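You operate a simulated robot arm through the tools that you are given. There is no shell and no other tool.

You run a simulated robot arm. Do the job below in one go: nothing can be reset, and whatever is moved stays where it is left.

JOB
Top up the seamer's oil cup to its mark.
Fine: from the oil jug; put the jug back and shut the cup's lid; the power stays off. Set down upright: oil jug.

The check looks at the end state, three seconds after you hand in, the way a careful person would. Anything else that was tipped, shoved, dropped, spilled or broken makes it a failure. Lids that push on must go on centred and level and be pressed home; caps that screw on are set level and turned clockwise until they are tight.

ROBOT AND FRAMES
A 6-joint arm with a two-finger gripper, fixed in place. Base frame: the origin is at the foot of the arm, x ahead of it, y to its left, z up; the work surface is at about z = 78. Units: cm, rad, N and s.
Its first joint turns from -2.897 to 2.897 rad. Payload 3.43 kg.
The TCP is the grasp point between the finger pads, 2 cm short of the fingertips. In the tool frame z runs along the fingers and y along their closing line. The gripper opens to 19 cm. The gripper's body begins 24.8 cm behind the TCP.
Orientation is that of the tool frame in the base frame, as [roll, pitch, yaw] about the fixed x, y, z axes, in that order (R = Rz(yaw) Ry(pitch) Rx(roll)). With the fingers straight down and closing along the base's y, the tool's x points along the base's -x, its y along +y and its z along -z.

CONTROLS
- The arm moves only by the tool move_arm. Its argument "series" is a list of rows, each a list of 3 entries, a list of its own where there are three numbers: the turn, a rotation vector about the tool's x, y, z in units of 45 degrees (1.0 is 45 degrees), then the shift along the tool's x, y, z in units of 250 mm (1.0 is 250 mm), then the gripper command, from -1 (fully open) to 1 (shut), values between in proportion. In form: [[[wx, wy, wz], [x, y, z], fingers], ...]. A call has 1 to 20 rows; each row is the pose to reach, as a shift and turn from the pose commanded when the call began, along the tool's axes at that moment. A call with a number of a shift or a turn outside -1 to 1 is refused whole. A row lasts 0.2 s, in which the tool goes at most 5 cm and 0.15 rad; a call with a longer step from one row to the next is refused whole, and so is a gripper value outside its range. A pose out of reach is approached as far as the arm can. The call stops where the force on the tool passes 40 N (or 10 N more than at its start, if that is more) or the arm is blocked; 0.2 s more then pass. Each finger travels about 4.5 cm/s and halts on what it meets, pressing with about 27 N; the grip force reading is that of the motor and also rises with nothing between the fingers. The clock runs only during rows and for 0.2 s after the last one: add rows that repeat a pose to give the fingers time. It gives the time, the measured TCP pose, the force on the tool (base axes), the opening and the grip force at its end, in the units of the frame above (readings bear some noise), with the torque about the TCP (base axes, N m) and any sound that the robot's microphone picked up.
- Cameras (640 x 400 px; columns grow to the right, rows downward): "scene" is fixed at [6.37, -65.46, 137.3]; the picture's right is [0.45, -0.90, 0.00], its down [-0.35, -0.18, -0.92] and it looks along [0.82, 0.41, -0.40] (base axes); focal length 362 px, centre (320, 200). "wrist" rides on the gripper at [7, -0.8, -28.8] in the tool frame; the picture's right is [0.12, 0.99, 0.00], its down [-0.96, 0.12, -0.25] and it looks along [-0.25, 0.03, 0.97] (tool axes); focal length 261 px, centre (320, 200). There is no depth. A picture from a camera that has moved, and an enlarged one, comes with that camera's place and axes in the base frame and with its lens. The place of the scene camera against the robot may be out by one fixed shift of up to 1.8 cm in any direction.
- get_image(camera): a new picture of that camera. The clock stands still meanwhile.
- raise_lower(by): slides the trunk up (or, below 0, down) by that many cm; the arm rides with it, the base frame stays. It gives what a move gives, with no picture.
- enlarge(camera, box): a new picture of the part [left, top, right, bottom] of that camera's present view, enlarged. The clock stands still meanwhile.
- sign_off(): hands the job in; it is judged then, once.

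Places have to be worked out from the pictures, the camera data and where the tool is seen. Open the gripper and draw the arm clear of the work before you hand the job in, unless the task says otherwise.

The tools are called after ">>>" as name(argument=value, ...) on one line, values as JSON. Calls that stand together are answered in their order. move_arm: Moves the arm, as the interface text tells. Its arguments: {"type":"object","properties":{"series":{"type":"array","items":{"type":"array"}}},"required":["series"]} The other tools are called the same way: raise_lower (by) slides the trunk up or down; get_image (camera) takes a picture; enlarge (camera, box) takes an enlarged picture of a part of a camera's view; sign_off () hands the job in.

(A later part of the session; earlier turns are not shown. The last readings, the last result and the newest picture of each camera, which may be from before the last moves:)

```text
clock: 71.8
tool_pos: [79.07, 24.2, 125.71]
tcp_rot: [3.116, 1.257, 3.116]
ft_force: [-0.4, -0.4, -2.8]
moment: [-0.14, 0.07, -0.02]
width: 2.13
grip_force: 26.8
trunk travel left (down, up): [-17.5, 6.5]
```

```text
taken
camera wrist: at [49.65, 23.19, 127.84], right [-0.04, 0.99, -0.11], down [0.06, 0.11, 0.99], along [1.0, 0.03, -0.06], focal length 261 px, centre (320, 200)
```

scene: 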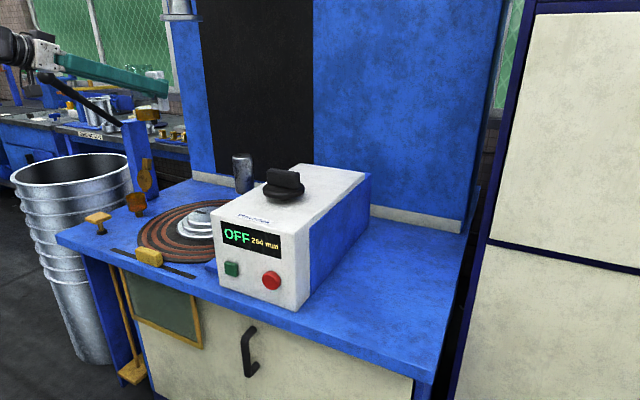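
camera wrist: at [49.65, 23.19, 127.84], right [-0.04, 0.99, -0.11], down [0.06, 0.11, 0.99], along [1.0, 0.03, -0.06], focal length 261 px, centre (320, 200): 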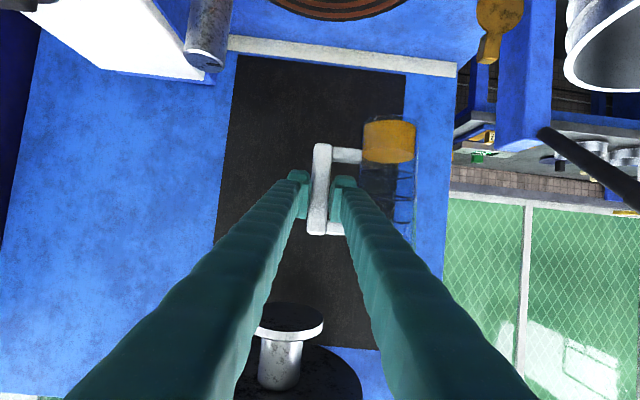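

Upright again on the cup side at (79, 24, 126). Here, well clear of everything, I start tilting the jug toward +y by 42° (rotation about the horizontal axis through the handle), well below the pour angle.

>>> move_arm(series=[[[0.006, 0, -0.02], [0, 0, 0], 1], [[0.02, 0, -0.063], [0, 0, 0], 1], [[0.041, 0, -0.127], [0, 0, 0], 1], [[0.065, 0, -0.2], [0, 0, 0], 1], [[0.089, 0, -0.275], [0, 0, 0], 1], [[0.114, 0, -0.35], [0, 0, 0], 1], [[0.138, 0, -0.425], [0, 0, 0], 1], [[0.163, 0, -0.5], [0, 0, 0], 1], [[0.187, 0, -0.575], [0, 0, 0], 1], [[0.211, 0, -0.65], [0, 0, 0], 1], [[0.236, 0, -0.725], [0, 0, 0], 1], [[0.26, 0, -0.8], [0, 0, 0], 1], [[0.276, 0, -0.85], [0, 0, 0], 1], [[0.288, 0, -0.888], [0, 0, 0], 1], [[0.288, 0, -0.888], [0, 0, 0], 1]])

>>> get_image(camera="scene")

>>> get_image(camera="wrist")

```text
clock: 75.0
tool_pos: [79.12, 23.99, 125.75]
tcp_rot: [-1.904, 0.791, -2.027]
ft_force: [0.0, 0.8, -3.6]
moment: [-0.03, 0.05, 0.01]
width: 2.1
grip_force: 27.6
trunk travel left (down, up): [-17.5, 6.5]
```

```text
taken
```

scene: 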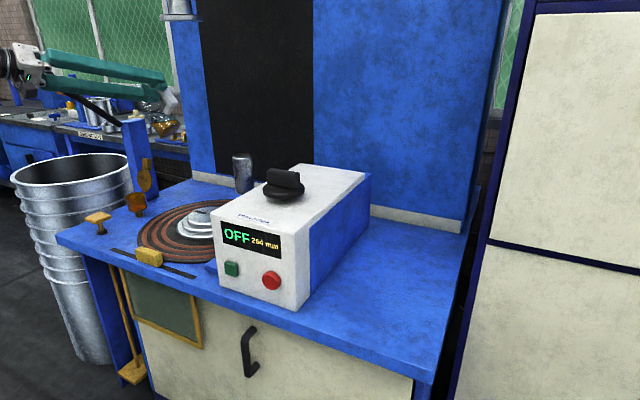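

```text
taken
camera wrist: at [49.66, 24.8, 127.93], right [-0.04, 0.67, -0.74], down [0.06, 0.74, 0.66], along [1.0, -0.02, -0.07], focal length 261 px, centre (320, 200)
```

wrist: 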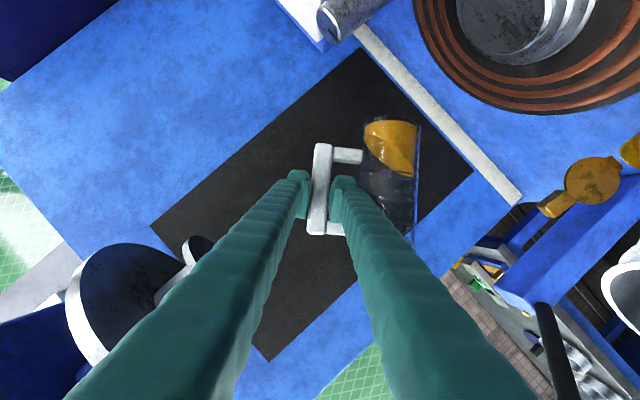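

Tilt works; I zoom to verify the oil position in the jug and its angle.

>>> enlarge(camera="wrist", box=[290, 100, 450, 260])

>>> enlarge(camera="scene", box=[100, 60, 200, 160])

```text
2.50 times, centred on (370, 180) of wrist
camera zoom: at [49.66, 24.8, 127.93], right [-0.04, 0.67, -0.74], down [0.06, 0.74, 0.66], along [1.0, -0.02, -0.07], focal length 652 px, centre (195, 250)
```

zoom: 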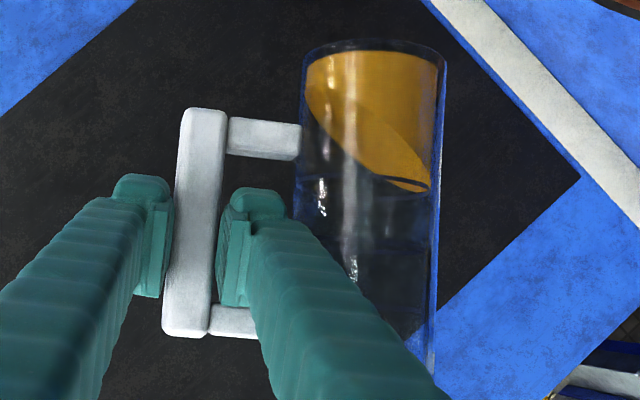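

```text
4.00 times, centred on (150, 110) of scene
camera zoom: at [6.37, -65.46, 137.3], right [0.45, -0.9, 0.0], down [-0.35, -0.18, -0.92], along [0.82, 0.41, -0.4], focal length 1448 px, centre (1000, 560)
```

zoom: 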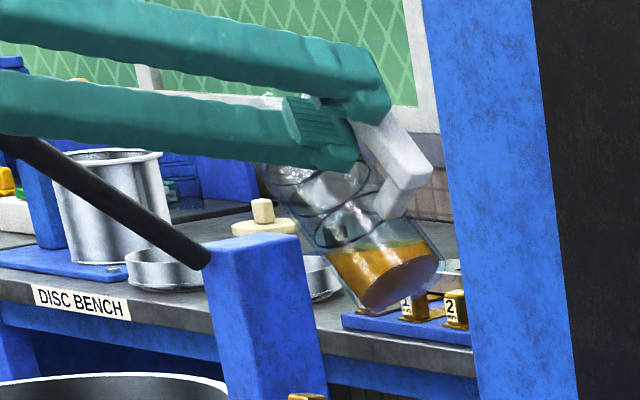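

Everything behaves as computed. I add 20° more tilt (62° total, still below the ~76° where pouring should begin).

>>> move_arm(series=[[[0.007, 0, -0.021], [0, 0, 0], 1], [[0.022, 0, -0.068], [0, 0, 0], 1], [[0.042, 0, -0.13], [0, 0, 0], 1], [[0.063, 0, -0.194], [0, 0, 0], 1], [[0.084, 0, -0.258], [0, 0, 0], 1], [[0.104, 0, -0.32], [0, 0, 0], 1], [[0.121, 0, -0.372], [0, 0, 0], 1], [[0.132, 0, -0.406], [0, 0, 0], 1], [[0.137, 0, -0.423], [0, 0, 0], 1], [[0.137, 0, -0.423], [0, 0, 0], 1]])

>>> enlarge(camera="wrist", box=[290, 100, 450, 260])

>>> enlarge(camera="scene", box=[100, 60, 200, 160])

```text
clock: 77.2
tool_pos: [79.15, 23.93, 125.8]
tcp_rot: [-1.737, 0.468, -1.923]
ft_force: [-0.2, -0.1, -3.5]
moment: [0.04, 0.05, 0.0]
width: 2.12
grip_force: 27.5
trunk travel left (down, up): [-17.5, 6.5]
```

```text
2.50 times, centred on (370, 180) of wrist
camera zoom: at [49.66, 25.58, 127.47], right [-0.04, 0.37, -0.93], down [0.06, 0.93, 0.37], along [1.0, -0.04, -0.06], focal length 652 px, centre (195, 250)
```

zoom: 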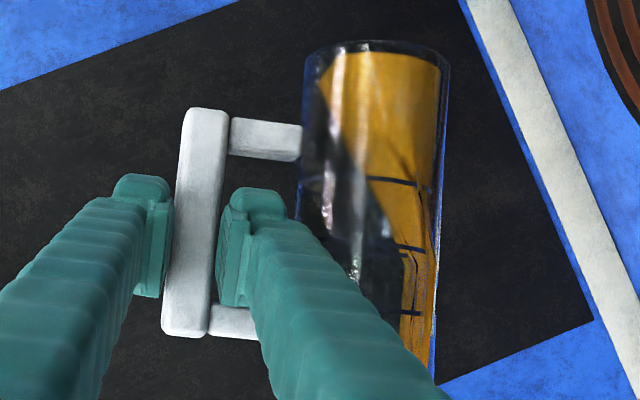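

```text
4.00 times, centred on (150, 110) of scene
camera zoom: at [6.37, -65.46, 137.3], right [0.45, -0.9, 0.0], down [-0.35, -0.18, -0.92], along [0.82, 0.41, -0.4], focal length 1448 px, centre (1000, 560)
```

zoom: 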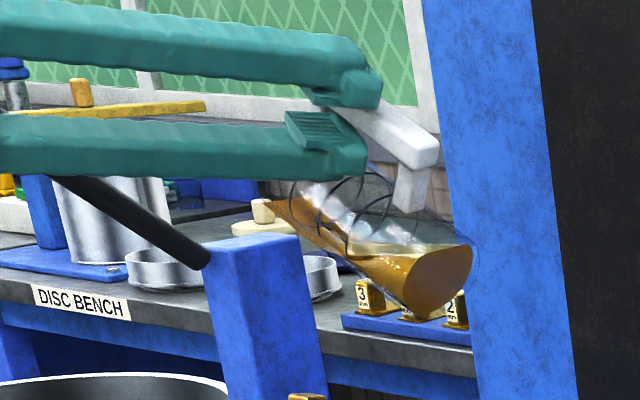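

The oil's edge appears farther along the wall than I computed, possibly a glass reflection. I look closer before going on.

>>> enlarge(camera="scene", box=[160, 85, 200, 145])

>>> enlarge(camera="wrist", box=[360, 110, 410, 250])

>>> enlarge(camera="scene", box=[150, 90, 200, 145])

```text
6.67 times, centred on (180, 115) of scene
camera zoom: at [6.37, -65.46, 137.3], right [0.45, -0.9, 0.0], down [-0.35, -0.18, -0.92], along [0.82, 0.41, -0.4], focal length 2414 px, centre (1253, 767)
```

zoom: 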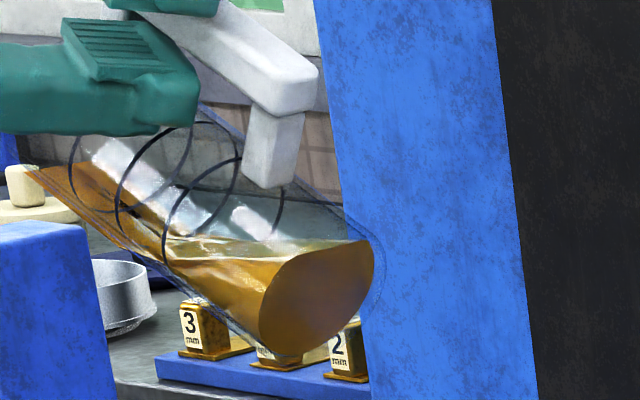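

```text
2.86 times, centred on (385, 180) of wrist
camera zoom: at [49.66, 25.58, 127.47], right [-0.04, 0.37, -0.93], down [0.06, 0.93, 0.37], along [1.0, -0.04, -0.06], focal length 745 px, centre (134, 257)
```

zoom: 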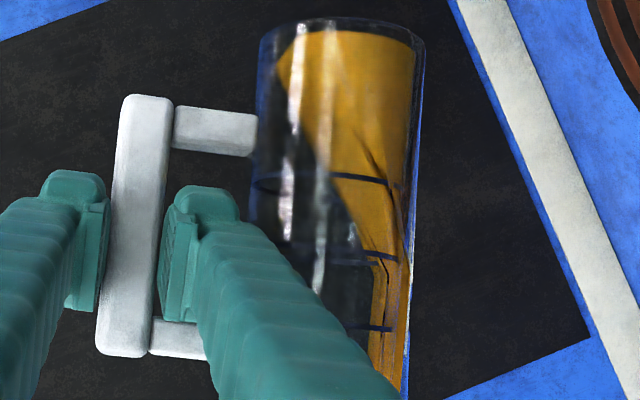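

```text
7.27 times, centred on (175, 118) of scene
camera zoom: at [6.37, -65.46, 137.3], right [0.45, -0.9, 0.0], down [-0.35, -0.18, -0.92], along [0.82, 0.41, -0.4], focal length 2634 px, centre (1374, 800)
```

zoom: 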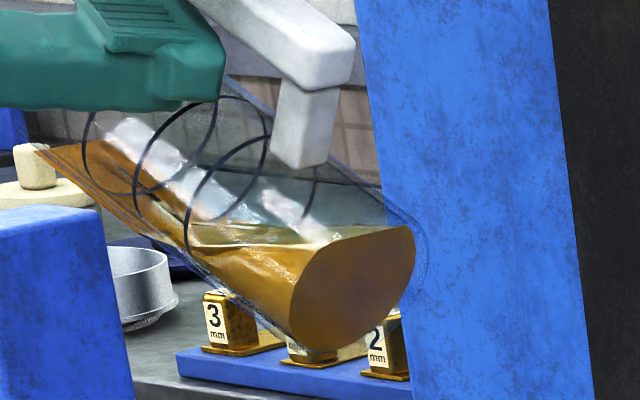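

The pool's level surface ends well before the lip, but there is an amber streak along the lower wall up to the lip. To be safe I tilt back to about 50° right away and look again.

>>> move_arm(series=[[[-0.02, 0, 0.06], [0, 0, 0], 1], [[-0.041, 0, 0.127], [0, 0, 0], 1], [[-0.062, 0, 0.19], [0, 0, 0], 1], [[-0.082, 0, 0.254], [0, 0, 0], 1], [[-0.082, 0, 0.254], [0, 0, 0], 1]])

>>> enlarge(camera="scene", box=[150, 90, 200, 145])

>>> enlarge(camera="wrist", box=[290, 100, 450, 260])

>>> get_image(camera="scene")

```text
clock: 78.4
tool_pos: [79.22, 24.11, 125.64]
tcp_rot: [-1.828, 0.664, -1.975]
ft_force: [-0.1, 0.3, -3.1]
moment: [0.0, 0.05, 0.0]
width: 2.12
grip_force: 27.5
trunk travel left (down, up): [-17.5, 6.5]
```

```text
7.27 times, centred on (175, 118) of scene
camera zoom: at [6.37, -65.46, 137.3], right [0.45, -0.9, 0.0], down [-0.35, -0.18, -0.92], along [0.82, 0.41, -0.4], focal length 2634 px, centre (1374, 800)
```

zoom: 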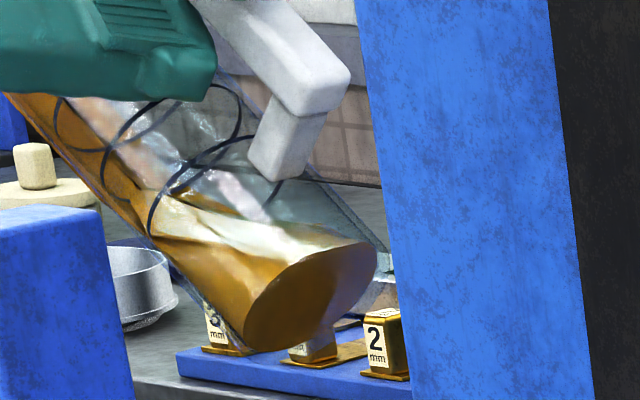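

```text
2.50 times, centred on (370, 180) of wrist
camera zoom: at [49.72, 25.13, 127.72], right [-0.04, 0.56, -0.83], down [0.06, 0.83, 0.56], along [1.0, -0.03, -0.06], focal length 652 px, centre (195, 250)
```

zoom: 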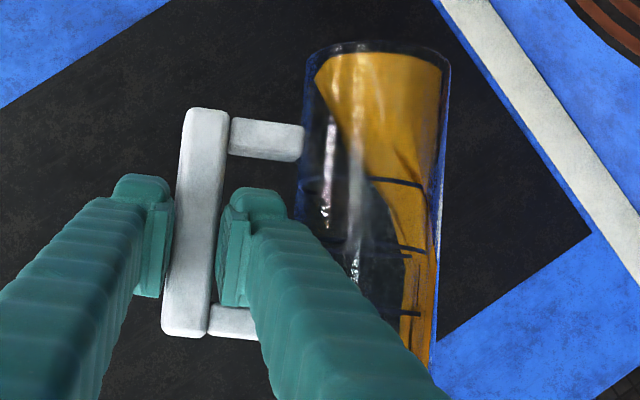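

```text
taken
```

scene: 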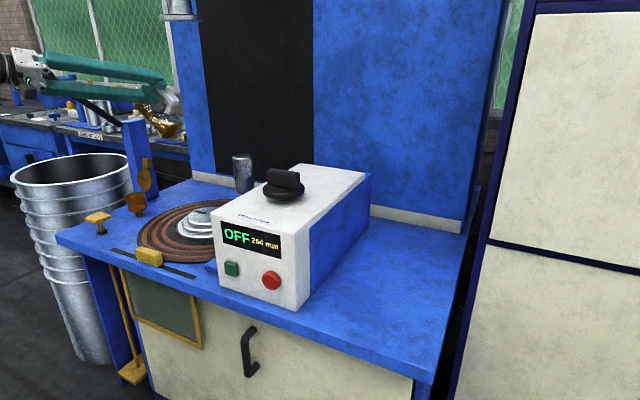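

The streak persists even at 50°, so I must check whether any oil has left the jug: I inspect the table below the lip (around scene pixel (153,225)) and the jug's lip.

>>> enlarge(camera="scene", box=[120, 180, 220, 260])

>>> enlarge(camera="scene", box=[130, 70, 200, 130])

>>> get_image(camera="wrist")

```text
5.00 times, centred on (170, 220) of scene
camera zoom: at [6.37, -65.46, 137.3], right [0.45, -0.9, 0.0], down [-0.35, -0.18, -0.92], along [0.82, 0.41, -0.4], focal length 1810 px, centre (1070, 100)
```

zoom: 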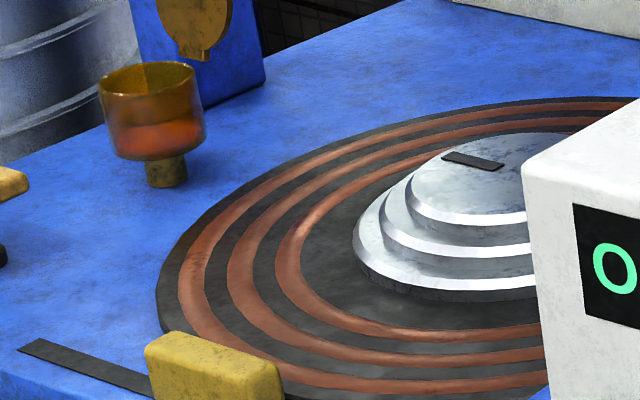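

```text
6.67 times, centred on (165, 100) of scene
camera zoom: at [6.37, -65.46, 137.3], right [0.45, -0.9, 0.0], down [-0.35, -0.18, -0.92], along [0.82, 0.41, -0.4], focal length 2414 px, centre (1353, 867)
```

zoom: 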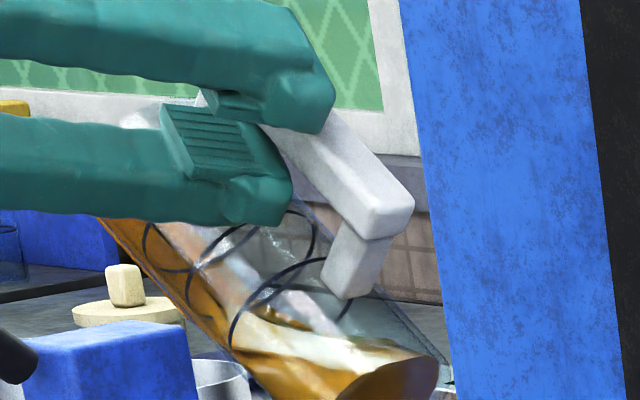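

```text
taken
camera wrist: at [49.72, 25.13, 127.72], right [-0.04, 0.56, -0.83], down [0.06, 0.83, 0.56], along [1.0, -0.03, -0.06], focal length 261 px, centre (320, 200)
```

wrist: 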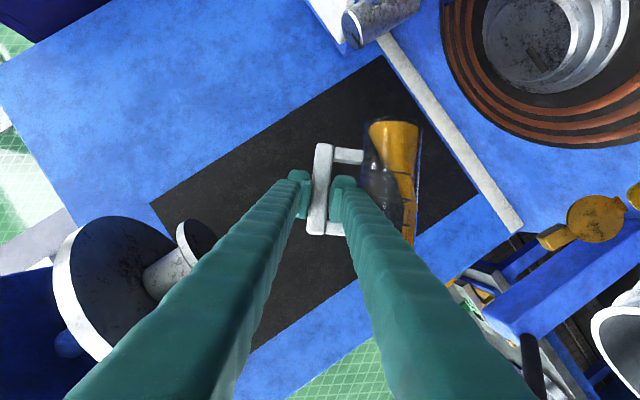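

No oil on the table below. I tilt back further to 30° to see whether the streak drains (a moving tongue) or is just a wetted wall/refraction.

>>> move_arm(series=[[[-0.02, 0, 0.06], [0, 0, 0], 1], [[-0.05, 0, 0.15], [0, 0, 0], 1], [[-0.08, 0, 0.25], [0, 0, 0], 1], [[-0.11, 0, 0.34], [0, 0, 0], 1], [[-0.13, 0, 0.4], [0, 0, 0], 1], [[-0.137, 0, 0.423], [0, 0, 0], 1], [[-0.137, 0, 0.423], [0, 0, 0], 1], [[-0.137, 0, 0.423], [0, 0, 0], 1]])

>>> enlarge(camera="scene", box=[130, 80, 200, 145])

>>> enlarge(camera="wrist", box=[290, 100, 450, 260])

```text
clock: 80.2
tool_pos: [79.11, 24.03, 125.69]
tcp_rot: [-2.068, 0.976, -2.155]
ft_force: [-0.4, 0.4, -2.3]
moment: [-0.09, 0.06, 0.0]
width: 2.13
grip_force: 27.0
trunk travel left (down, up): [-17.5, 6.5]
```

```text
6.15 times, centred on (165, 112) of scene
camera zoom: at [6.37, -65.46, 137.3], right [0.45, -0.9, 0.0], down [-0.35, -0.18, -0.92], along [0.82, 0.41, -0.4], focal length 2228 px, centre (1274, 738)
```

zoom: 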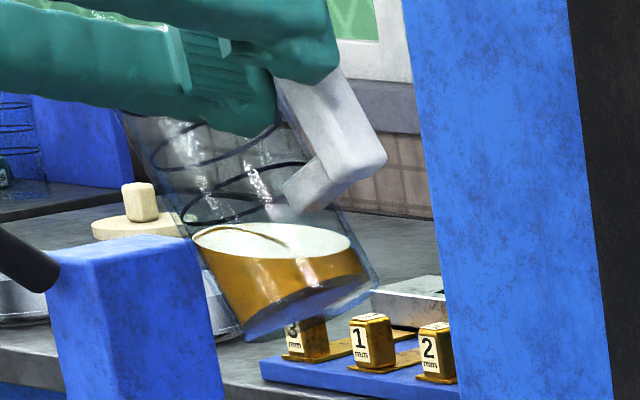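

```text
2.50 times, centred on (370, 180) of wrist
camera zoom: at [49.63, 24.4, 128.01], right [-0.04, 0.81, -0.59], down [0.06, 0.59, 0.81], along [1.0, -0.01, -0.07], focal length 652 px, centre (195, 250)
```

zoom: 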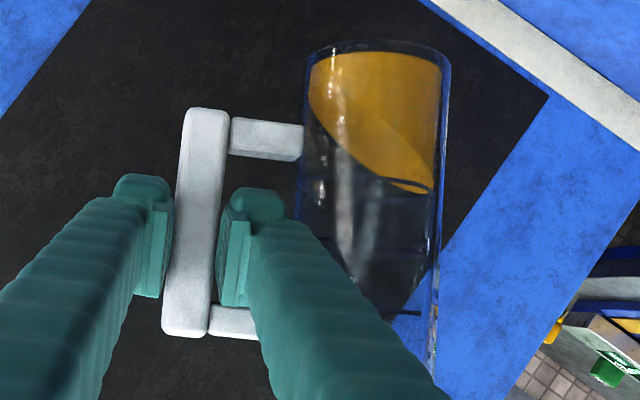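

The streak drained back, and nothing was lost. I'll only tilt steeply with the lip directly over the cup. I move down toward the cup now, with the jug at 45°, aiming the lip above the cup centre.

>>> move_arm(series=[[[0.003, 0, -0.01], [0.011, 0.025, 0.009], 1], [[0.009, 0, -0.029], [0.033, 0.075, 0.027], 1], [[0.018, 0, -0.054], [0.063, 0.141, 0.052], 1], [[0.027, 0, -0.082], [0.096, 0.216, 0.079], 1], [[0.037, 0, -0.114], [0.133, 0.299, 0.109], 1], [[0.047, 0, -0.146], [0.17, 0.382, 0.139], 1], [[0.058, 0, -0.178], [0.207, 0.465, 0.17], 1], [[0.068, 0, -0.209], [0.244, 0.548, 0.2], 1], [[0.077, 0, -0.238], [0.277, 0.623, 0.227], 1], [[0.085, 0, -0.263], [0.306, 0.689, 0.251], 1], [[0.093, 0, -0.285], [0.332, 0.747, 0.273], 1], [[0.098, 0, -0.301], [0.351, 0.789, 0.288], 1], [[0.101, 0, -0.311], [0.362, 0.813, 0.297], 1], [[0.103, 0, -0.317], [0.369, 0.83, 0.303], 1], [[0.103, 0, -0.317], [0.369, 0.83, 0.303], 1]])

>>> get_image(camera="scene")

>>> get_image(camera="wrist")

>>> enlarge(camera="scene", box=[90, 130, 190, 230])

```text
clock: 83.4
tool_pos: [83.4, 36.54, 105.69]
tcp_rot: [-1.874, 0.744, -2.003]
ft_force: [0.4, 1.0, -3.2]
moment: [-0.02, 0.06, -0.03]
width: 2.13
grip_force: 27.2
trunk travel left (down, up): [-17.5, 6.5]
```

```text
taken
```

scene: 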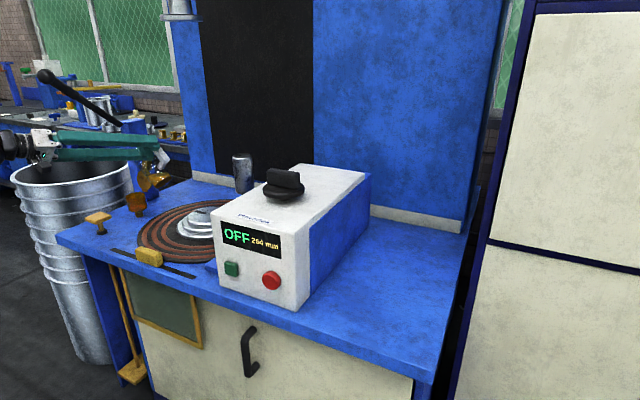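

```text
taken
camera wrist: at [54.07, 37.6, 107.84], right [-0.04, 0.63, -0.78], down [0.06, 0.78, 0.63], along [1.0, -0.03, -0.07], focal length 261 px, centre (320, 200)
```

wrist: 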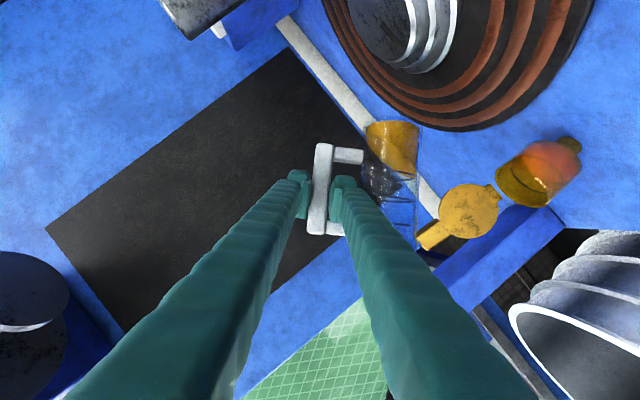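

```text
4.00 times, centred on (140, 180) of scene
camera zoom: at [6.37, -65.46, 137.3], right [0.45, -0.9, 0.0], down [-0.35, -0.18, -0.92], along [0.82, 0.41, -0.4], focal length 1448 px, centre (1040, 280)
```

zoom: 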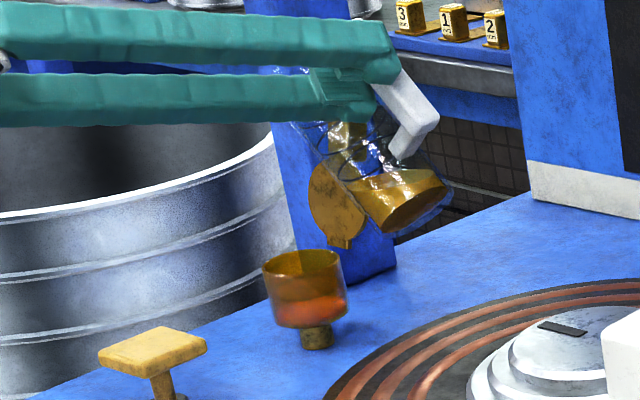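

Lip estimated at (84.3, 49.9, 102), right over the cup. I lower 5 cm and tilt to 55° while keeping the lip over the cup centre.

>>> move_arm(series=[[[0, 0, 0], [0.03, 0.031, 0.01], 1], [[0, 0, 0], [0.075, 0.078, 0.024], 1], [[0, 0, 0], [0.115, 0.119, 0.037], 1], [[0, 0, 0], [0.1354, 0.1404, 0.044], 1], [[0.012, 0, -0.038], [0.134, 0.146, 0.0435], 1], [[0.024, 0, -0.076], [0.133, 0.152, 0.043], 1], [[0.0371, 0, -0.1141], [0.1315, 0.158, 0.0427], 1], [[0.048, 0, -0.149], [0.131, 0.166, 0.0425], 1], [[0.06, 0, -0.184], [0.13, 0.174, 0.0422], 1], [[0.0714, 0, -0.2198], [0.1292, 0.1828, 0.042], 1], [[0.0714, 0, -0.2198], [0.1292, 0.1828, 0.042], 1], [[0.0714, 0, -0.2198], [0.1292, 0.1828, 0.042], 1]])

>>> enlarge(camera="scene", box=[90, 130, 190, 230])

>>> enlarge(camera="wrist", box=[280, 90, 600, 290])

```text
clock: 86.0
tool_pos: [83.51, 37.36, 100.21]
tcp_rot: [-1.783, 0.577, -1.949]
ft_force: [-0.9, 0.7, -3.5]
moment: [0.04, 0.1, -0.01]
width: 2.11
grip_force: 26.6
trunk travel left (down, up): [-17.5, 6.5]
```

```text
4.00 times, centred on (140, 180) of scene
camera zoom: at [6.37, -65.46, 137.3], right [0.45, -0.9, 0.0], down [-0.35, -0.18, -0.92], along [0.82, 0.41, -0.4], focal length 1448 px, centre (1040, 280)
```

zoom: 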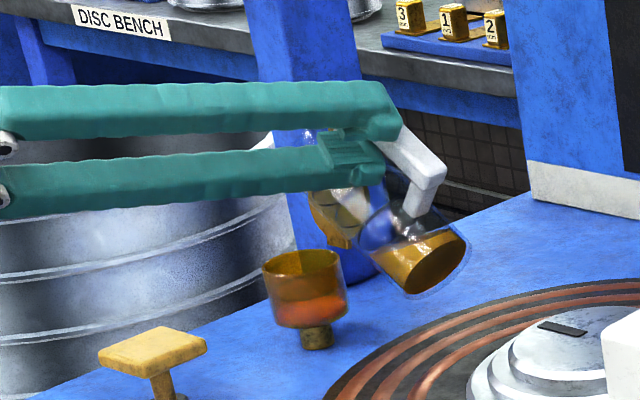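

```text
2.00 times, centred on (440, 190) of wrist
camera zoom: at [54.04, 38.75, 102.16], right [-0.04, 0.48, -0.88], down [0.06, 0.88, 0.47], along [1.0, -0.04, -0.06], focal length 521 px, centre (80, 220)
```

zoom: 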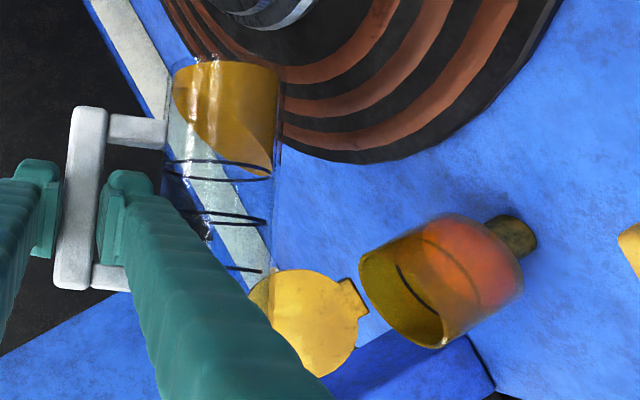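

No streak this time and the level is sensible. I zoom into the wrist view to measure the lip's position relative to the cup opening.

>>> enlarge(camera="wrist", box=[350, 100, 430, 270])

>>> enlarge(camera="wrist", box=[400, 160, 560, 290])

```text
2.35 times, centred on (390, 185) of wrist
camera zoom: at [54.04, 38.75, 102.16], right [-0.04, 0.48, -0.88], down [0.06, 0.88, 0.47], along [1.0, -0.04, -0.06], focal length 613 px, centre (155, 235)
```

zoom: 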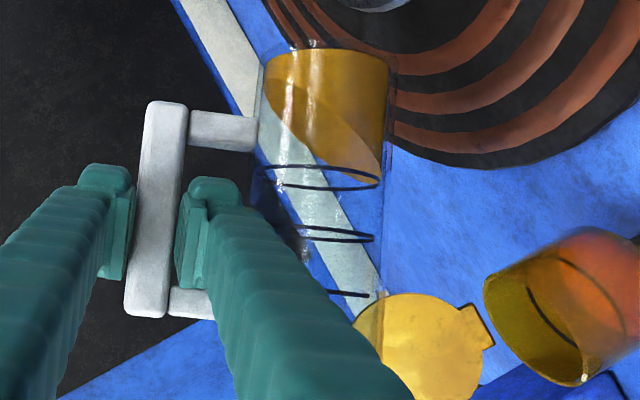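

```text
3.08 times, centred on (480, 225) of wrist
camera zoom: at [54.04, 38.75, 102.16], right [-0.04, 0.48, -0.88], down [0.06, 0.88, 0.47], along [1.0, -0.04, -0.06], focal length 802 px, centre (-172, 123)
```

zoom: 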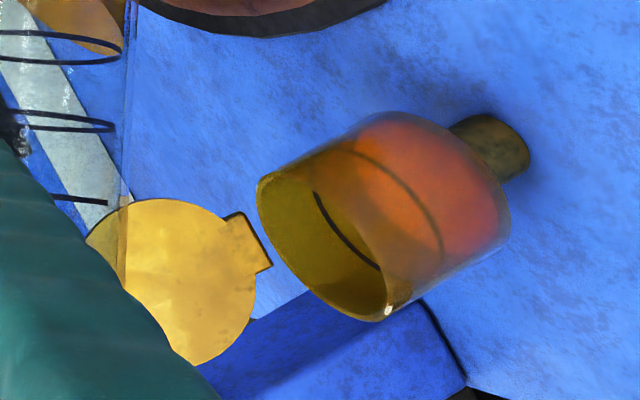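

Measured: cup rim centre matches (51.2), while the lip is at y≈48.5, z≈94 — so the lip reach is 11.3/5.7 cm from the grip rather than what I assumed. I correct 1.5 cm in y and tilt to 65° about the lip, then look.

>>> move_arm(series=[[[0, 0, 0], [-0.024, 0.019, -0.008], 1], [[0, 0, 0], [-0.0475, 0.0389, -0.0154], 1], [[0.009, 0, -0.026], [-0.0505, 0.044, -0.0164], 1], [[0.017, 0, -0.053], [-0.0535, 0.0494, -0.0174], 1], [[0.026, 0, -0.079], [-0.0565, 0.0547, -0.0184], 1], [[0.0343, 0, -0.1057], [-0.0595, 0.0599, -0.0193], 1], [[0.043, 0, -0.132], [-0.0629, 0.0662, -0.0204], 1], [[0.0515, 0, -0.1585], [-0.0663, 0.0725, -0.0215], 1], [[0.06, 0, -0.185], [-0.0697, 0.0788, -0.0226], 1], [[0.0687, 0, -0.2113], [-0.073, 0.085, -0.0237], 1], [[0.0687, 0, -0.2113], [-0.073, 0.085, -0.0237], 1], [[0.0687, 0, -0.2113], [-0.073, 0.085, -0.0237], 1]])

>>> enlarge(camera="wrist", box=[350, 100, 550, 270])

>>> enlarge(camera="scene", box=[100, 150, 180, 230])

```text
clock: 88.6
tool_pos: [83.51, 40.16, 99.51]
tcp_rot: [-1.715, 0.414, -1.918]
ft_force: [-0.8, -0.2, -2.7]
moment: [0.08, 0.06, -0.03]
width: 2.09
grip_force: 26.9
trunk travel left (down, up): [-17.5, 6.5]
```

```text
2.35 times, centred on (450, 185) of wrist
camera zoom: at [54.06, 41.85, 101.15], right [-0.04, 0.32, -0.95], down [0.06, 0.95, 0.31], along [1.0, -0.05, -0.05], focal length 613 px, centre (14, 235)
```

zoom: 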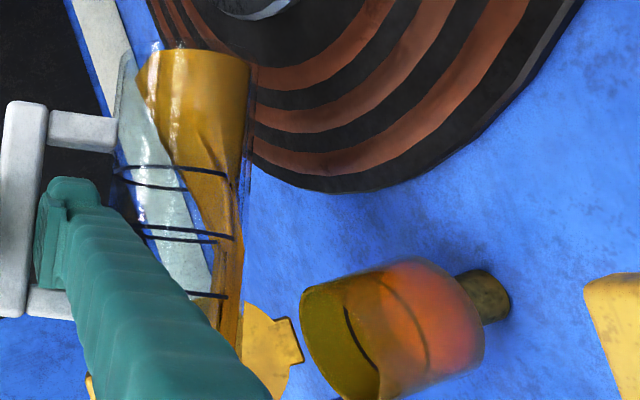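

```text
5.00 times, centred on (140, 190) of scene
camera zoom: at [6.37, -65.46, 137.3], right [0.45, -0.9, 0.0], down [-0.35, -0.18, -0.92], along [0.82, 0.41, -0.4], focal length 1810 px, centre (1220, 250)
```

zoom: 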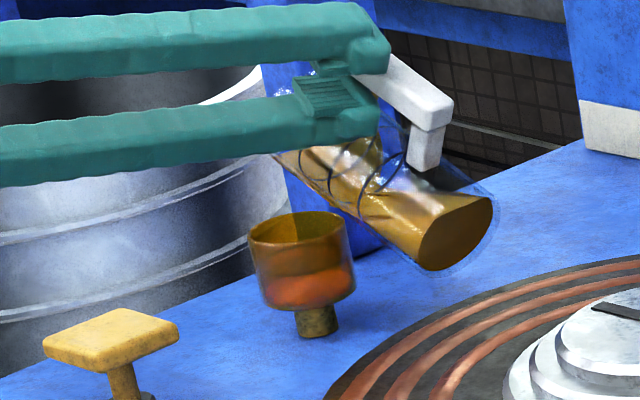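

At 65° the amber sheet reaches toward the lip again. Let me look closely at the lip and the cup before tilting further.

>>> enlarge(camera="scene", box=[118, 165, 158, 215])

>>> enlarge(camera="wrist", box=[420, 170, 520, 290])

```text
8.00 times, centred on (138, 190) of scene
camera zoom: at [6.37, -65.46, 137.3], right [0.45, -0.9, 0.0], down [-0.35, -0.18, -0.92], along [0.82, 0.41, -0.4], focal length 2897 px, centre (1776, 280)
```

zoom: 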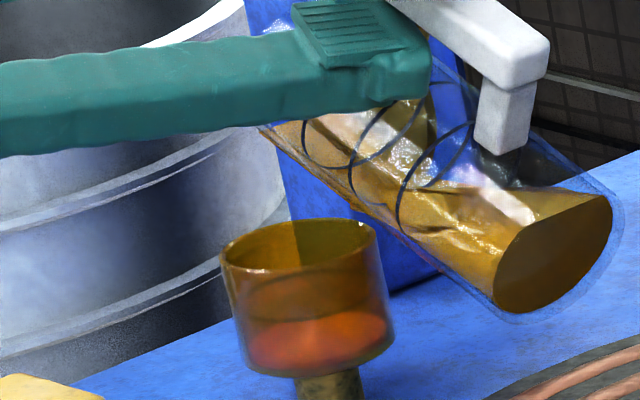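

```text
3.33 times, centred on (470, 230) of wrist
camera zoom: at [54.06, 41.85, 101.15], right [-0.04, 0.32, -0.95], down [0.06, 0.95, 0.31], along [1.0, -0.05, -0.05], focal length 869 px, centre (-180, 100)
```

zoom: 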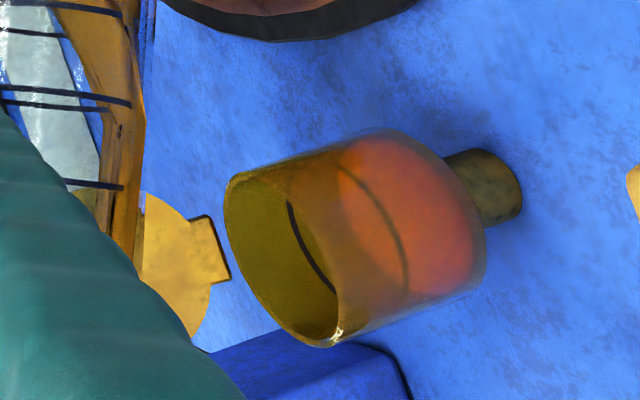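

No stream yet; the cup level is unchanged. I tilt on slowly to 70° with the lip held over the cup.

>>> move_arm(series=[[[0.005, 0, -0.016], [0.0005, 0.001, 0], 1], [[0.01, 0, -0.032], [0.0008, 0.002, 0], 1], [[0.0155, 0, -0.048], [0.0008, 0.003, 0], 1], [[0.0206, 0, -0.0634], [0.0008, 0.0036, 0.0002], 1], [[0.0252, 0, -0.0776], [-0.0025, 0.006, -0.0008], 1], [[0.0298, 0, -0.0917], [-0.0055, 0.0086, -0.0018], 1], [[0.0343, 0, -0.1057], [-0.0085, 0.0112, -0.0027], 1], [[0.0343, 0, -0.1057], [-0.0085, 0.0112, -0.0027], 1], [[0.0343, 0, -0.1057], [-0.0085, 0.0112, -0.0027], 1]])

>>> enlarge(camera="scene", box=[118, 165, 158, 215])

>>> enlarge(camera="wrist", box=[400, 150, 540, 290])

```text
clock: 90.6
tool_pos: [83.49, 40.55, 99.36]
tcp_rot: [-1.683, 0.331, -1.905]
ft_force: [0.8, 0.2, -2.3]
moment: [0.08, 0.07, 0.0]
width: 2.09
grip_force: 26.9
trunk travel left (down, up): [-17.5, 6.5]
```

```text
8.00 times, centred on (138, 190) of scene
camera zoom: at [6.37, -65.46, 137.3], right [0.45, -0.9, 0.0], down [-0.35, -0.18, -0.92], along [0.82, 0.41, -0.4], focal length 2897 px, centre (1776, 280)
```

zoom: 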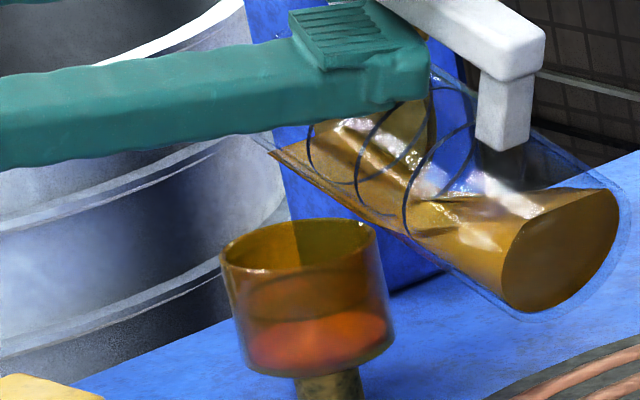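

```text
2.86 times, centred on (470, 220) of wrist
camera zoom: at [54.08, 42.36, 100.87], right [-0.04, 0.23, -0.97], down [0.06, 0.97, 0.23], along [1.0, -0.05, -0.05], focal length 745 px, centre (-109, 143)
```

zoom: 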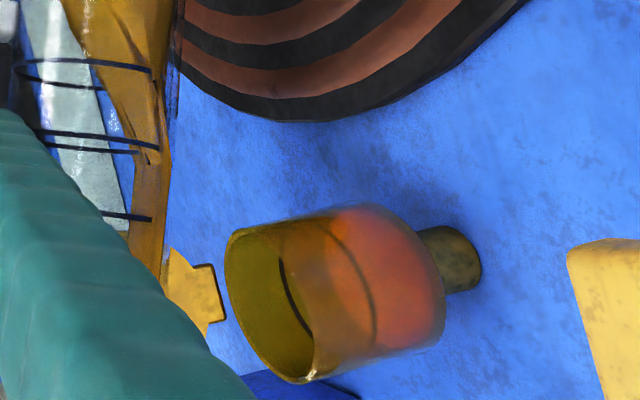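

The lip is at about y≈50.2, 4 cm above the rim, and no flow yet. I tilt to 75° at a slow rate.

>>> move_arm(series=[[[0.0052, 0, -0.0159], [-0.005, 0.0022, -0.0016], 1], [[0.0103, 0, -0.0317], [-0.01, 0.0045, -0.0033], 1], [[0.0155, 0, -0.0476], [-0.015, 0.0067, -0.0049], 1], [[0.0206, 0, -0.0634], [-0.02, 0.0089, -0.0065], 1], [[0.0252, 0, -0.0775], [-0.0238, 0.0104, -0.0077], 1], [[0.0298, 0, -0.0916], [-0.0276, 0.0118, -0.009], 1], [[0.0343, 0, -0.1057], [-0.0314, 0.0133, -0.0102], 1], [[0.0343, 0, -0.1057], [-0.0314, 0.0133, -0.0102], 1]])

>>> enlarge(camera="scene", box=[118, 165, 158, 215])

>>> enlarge(camera="wrist", box=[400, 150, 540, 290])

```text
clock: 92.4
tool_pos: [83.52, 41.56, 99.36]
tcp_rot: [-1.654, 0.249, -1.897]
ft_force: [1.3, -0.4, -3.2]
moment: [0.11, 0.06, 0.02]
width: 2.11
grip_force: 27.2
trunk travel left (down, up): [-17.5, 6.5]
```

```text
8.00 times, centred on (138, 190) of scene
camera zoom: at [6.37, -65.46, 137.3], right [0.45, -0.9, 0.0], down [-0.35, -0.18, -0.92], along [0.82, 0.41, -0.4], focal length 2897 px, centre (1776, 280)
```

zoom: 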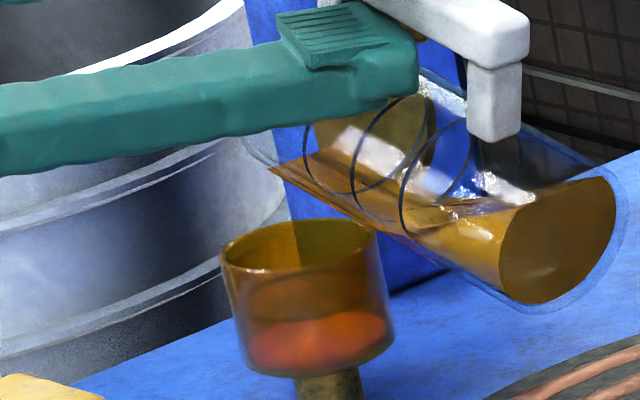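

```text
2.86 times, centred on (470, 220) of wrist
camera zoom: at [54.07, 43.41, 100.69], right [-0.04, 0.15, -0.99], down [0.06, 0.99, 0.15], along [1.0, -0.06, -0.04], focal length 745 px, centre (-109, 143)
```

zoom: 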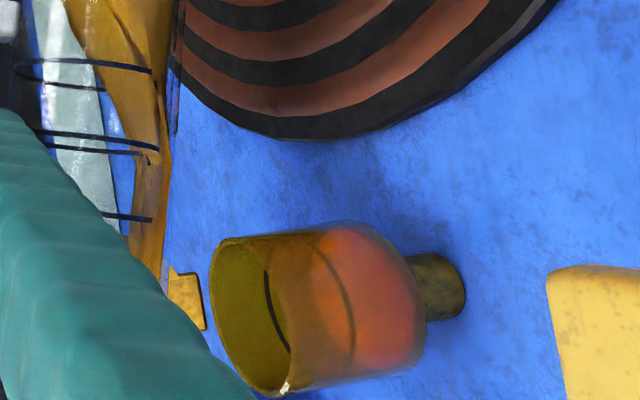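

Still no flow at 75°. I go on in small steps: 77°, with a pause.

>>> move_arm(series=[[[0.0046, 0, -0.0141], [-0.002, 0.0005, -0.0006], 1], [[0.0091, 0, -0.0282], [-0.004, 0.001, -0.0012], 1], [[0.0137, 0, -0.0423], [-0.0055, 0.0016, -0.0018], 1], [[0.0137, 0, -0.0423], [-0.0055, 0.0016, -0.0018], 1], [[0.0137, 0, -0.0423], [-0.0055, 0.0016, -0.0018], 1]])

>>> enlarge(camera="scene", box=[118, 165, 158, 215])

>>> enlarge(camera="wrist", box=[400, 150, 540, 290])

```text
clock: 93.6
tool_pos: [83.51, 41.59, 99.25]
tcp_rot: [-1.643, 0.215, -1.893]
ft_force: [0.4, -0.3, -2.9]
moment: [0.15, 0.06, -0.03]
width: 2.11
grip_force: 27.0
trunk travel left (down, up): [-17.5, 6.5]
```

```text
8.00 times, centred on (138, 190) of scene
camera zoom: at [6.37, -65.46, 137.3], right [0.45, -0.9, 0.0], down [-0.35, -0.18, -0.92], along [0.82, 0.41, -0.4], focal length 2897 px, centre (1776, 280)
```

zoom: 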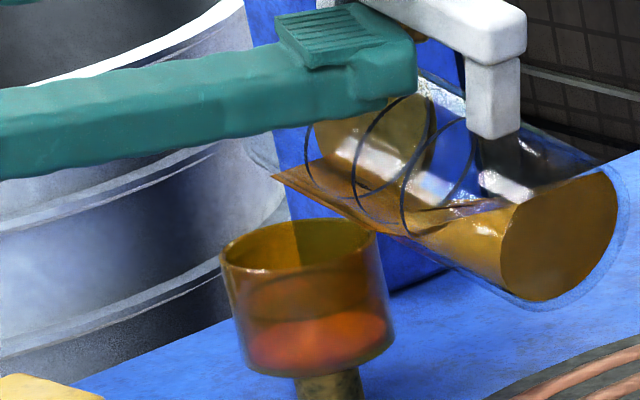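

```text
2.86 times, centred on (470, 220) of wrist
camera zoom: at [54.05, 43.6, 100.62], right [-0.04, 0.11, -0.99], down [0.06, 0.99, 0.11], along [1.0, -0.06, -0.04], focal length 745 px, centre (-109, 143)
```

zoom: 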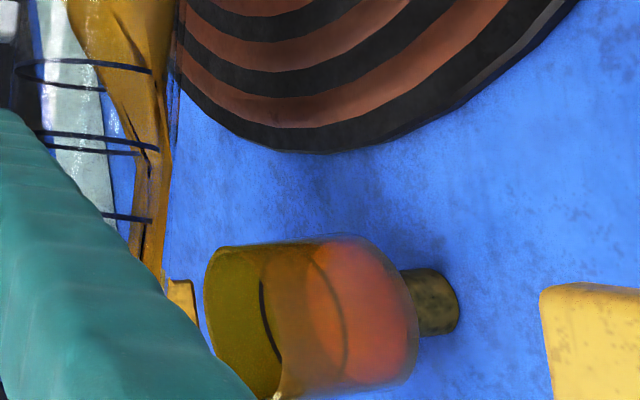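

No stream yet at 77°. Another 2° to 79°, holding the lip in place.

>>> move_arm(series=[[[0.0046, 0, -0.0141], [-0.0032, -0.0029, -0.0011], 1], [[0.0091, 0, -0.0282], [-0.0065, -0.0058, -0.0021], 1], [[0.0137, 0, -0.0423], [-0.0097, -0.0087, -0.0032], 1], [[0.0137, 0, -0.0423], [-0.0097, -0.0087, -0.0032], 1], [[0.0137, 0, -0.0423], [-0.0097, -0.0087, -0.0032], 1]])

>>> enlarge(camera="scene", box=[118, 165, 158, 215])

>>> enlarge(camera="wrist", box=[400, 150, 540, 290])

```text
clock: 94.8
tool_pos: [83.5, 41.88, 99.59]
tcp_rot: [-1.63, 0.183, -1.89]
ft_force: [-0.8, 0.3, -2.8]
moment: [0.11, 0.02, -0.02]
width: 2.12
grip_force: 26.9
trunk travel left (down, up): [-17.5, 6.5]
```

```text
8.00 times, centred on (138, 190) of scene
camera zoom: at [6.37, -65.46, 137.3], right [0.45, -0.9, 0.0], down [-0.35, -0.18, -0.92], along [0.82, 0.41, -0.4], focal length 2897 px, centre (1776, 280)
```

zoom: 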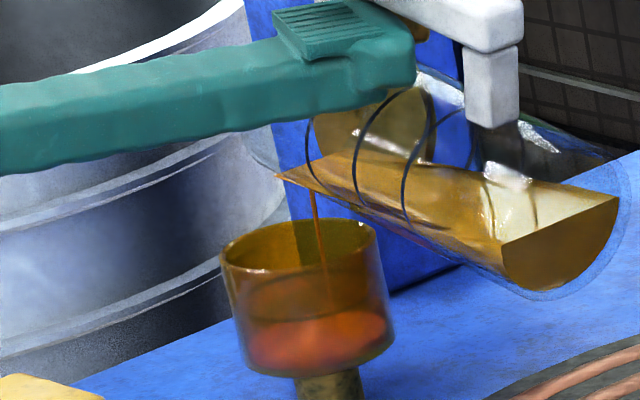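

```text
2.86 times, centred on (470, 220) of wrist
camera zoom: at [54.08, 43.8, 100.87], right [-0.04, 0.08, -1.0], down [0.06, 1.0, 0.08], along [1.0, -0.06, -0.04], focal length 745 px, centre (-109, 143)
```

zoom: 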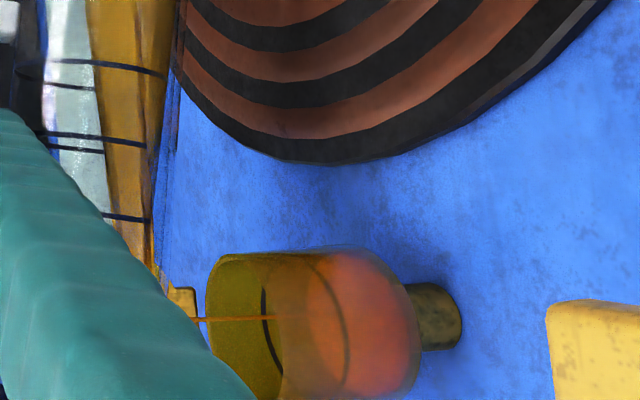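

The stream has started and falls right in the middle of the cup. I hold this angle and watch the level in short intervals.

>>> move_arm(series=[[[0, 0, 0], [0, 0, 0], 1], [[0, 0, 0], [0, 0, 0], 1], [[0, 0, 0], [0, 0, 0], 1]])

>>> enlarge(camera="scene", box=[118, 165, 158, 215])

>>> enlarge(camera="wrist", box=[440, 180, 530, 270])

```text
clock: 95.6
tool_pos: [83.59, 41.81, 99.63]
tcp_rot: [-1.631, 0.182, -1.893]
ft_force: [-0.3, -0.1, -2.3]
moment: [0.12, 0.06, 0.0]
width: 2.12
grip_force: 26.9
trunk travel left (down, up): [-17.5, 6.5]
```

```text
8.00 times, centred on (138, 190) of scene
camera zoom: at [6.37, -65.46, 137.3], right [0.45, -0.9, 0.0], down [-0.35, -0.18, -0.92], along [0.82, 0.41, -0.4], focal length 2897 px, centre (1776, 280)
```

zoom: 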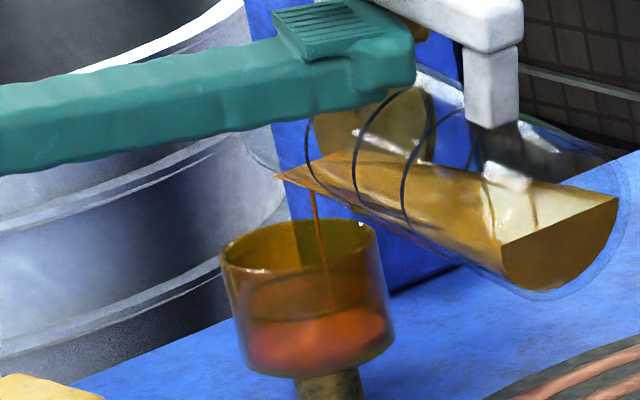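

```text
4.44 times, centred on (485, 225) of wrist
camera zoom: at [54.08, 43.79, 100.87], right [-0.04, 0.08, -1.0], down [0.06, 1.0, 0.08], along [1.0, -0.06, -0.04], focal length 1158 px, centre (-413, 89)
```

zoom: 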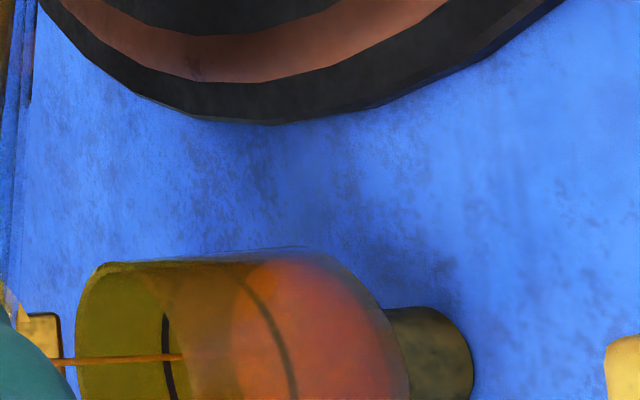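

I take a reference close-up of the cup's level against the ring.

>>> enlarge(camera="wrist", box=[450, 205, 530, 285])

>>> enlarge(camera="scene", box=[122, 188, 152, 222])

```text
5.00 times, centred on (490, 245) of wrist
camera zoom: at [54.08, 43.79, 100.87], right [-0.04, 0.08, -1.0], down [0.06, 1.0, 0.08], along [1.0, -0.06, -0.04], focal length 1303 px, centre (-530, -25)
```

zoom: 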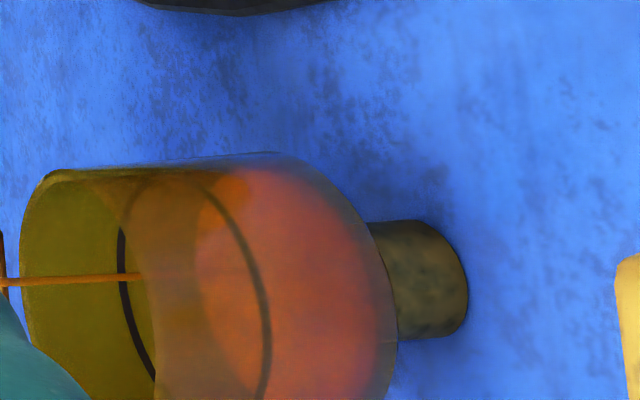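

```text
11.76 times, centred on (137, 205) of scene
camera zoom: at [6.37, -65.46, 137.3], right [0.45, -0.9, 0.0], down [-0.35, -0.18, -0.92], along [0.82, 0.41, -0.4], focal length 4260 px, centre (2473, 141)
```

zoom: 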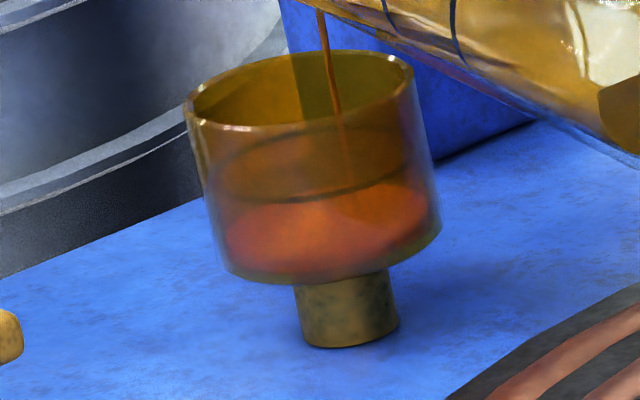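

The stream lands in the cup's middle; the level (bright surface, centre at row ≈230) has to rise to the ring ellipse (centre ≈162). I hold for 2 s more and compare.

>>> move_arm(series=[[[0, 0, 0], [0, 0, 0], 1], [[0, 0, 0], [0, 0, 0], 1], [[0, 0, 0], [0, 0, 0], 1], [[0, 0, 0], [0, 0, 0], 1], [[0, 0, 0], [0, 0, 0], 1], [[0, 0, 0], [0, 0, 0], 1], [[0, 0, 0], [0, 0, 0], 1], [[0, 0, 0], [0, 0, 0], 1]])

>>> enlarge(camera="wrist", box=[450, 205, 530, 285])

>>> enlarge(camera="scene", box=[122, 188, 152, 222])

```text
clock: 97.4
tool_pos: [83.64, 41.75, 99.67]
tcp_rot: [-1.63, 0.183, -1.892]
ft_force: [0.3, -0.4, -2.7]
moment: [0.1, 0.09, -0.01]
width: 2.1
grip_force: 27.2
trunk travel left (down, up): [-17.5, 6.5]
```

```text
5.00 times, centred on (490, 245) of wrist
camera zoom: at [54.08, 43.79, 100.87], right [-0.04, 0.08, -1.0], down [0.06, 1.0, 0.08], along [1.0, -0.06, -0.04], focal length 1303 px, centre (-530, -25)
```

zoom: 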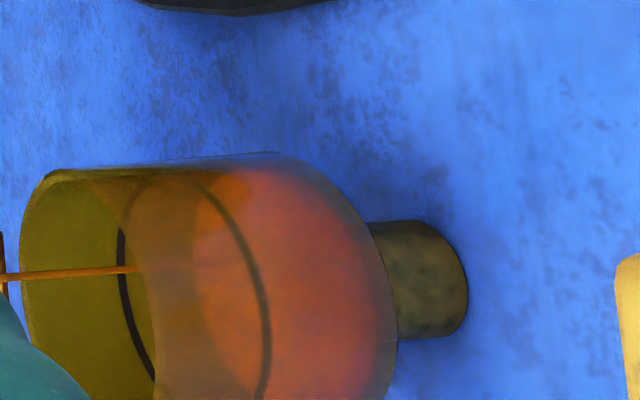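

```text
11.76 times, centred on (137, 205) of scene
camera zoom: at [6.37, -65.46, 137.3], right [0.45, -0.9, 0.0], down [-0.35, -0.18, -0.92], along [0.82, 0.41, -0.4], focal length 4260 px, centre (2473, 141)
```

zoom: 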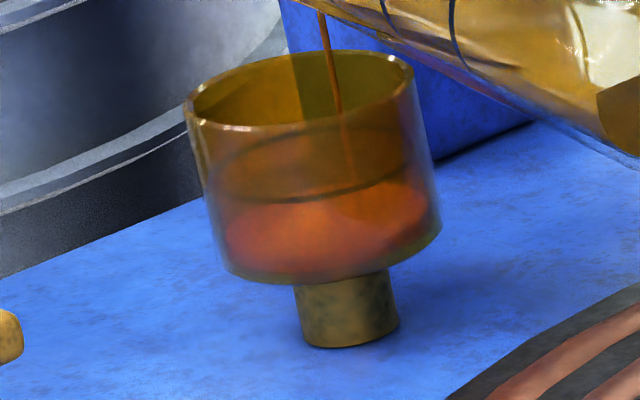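

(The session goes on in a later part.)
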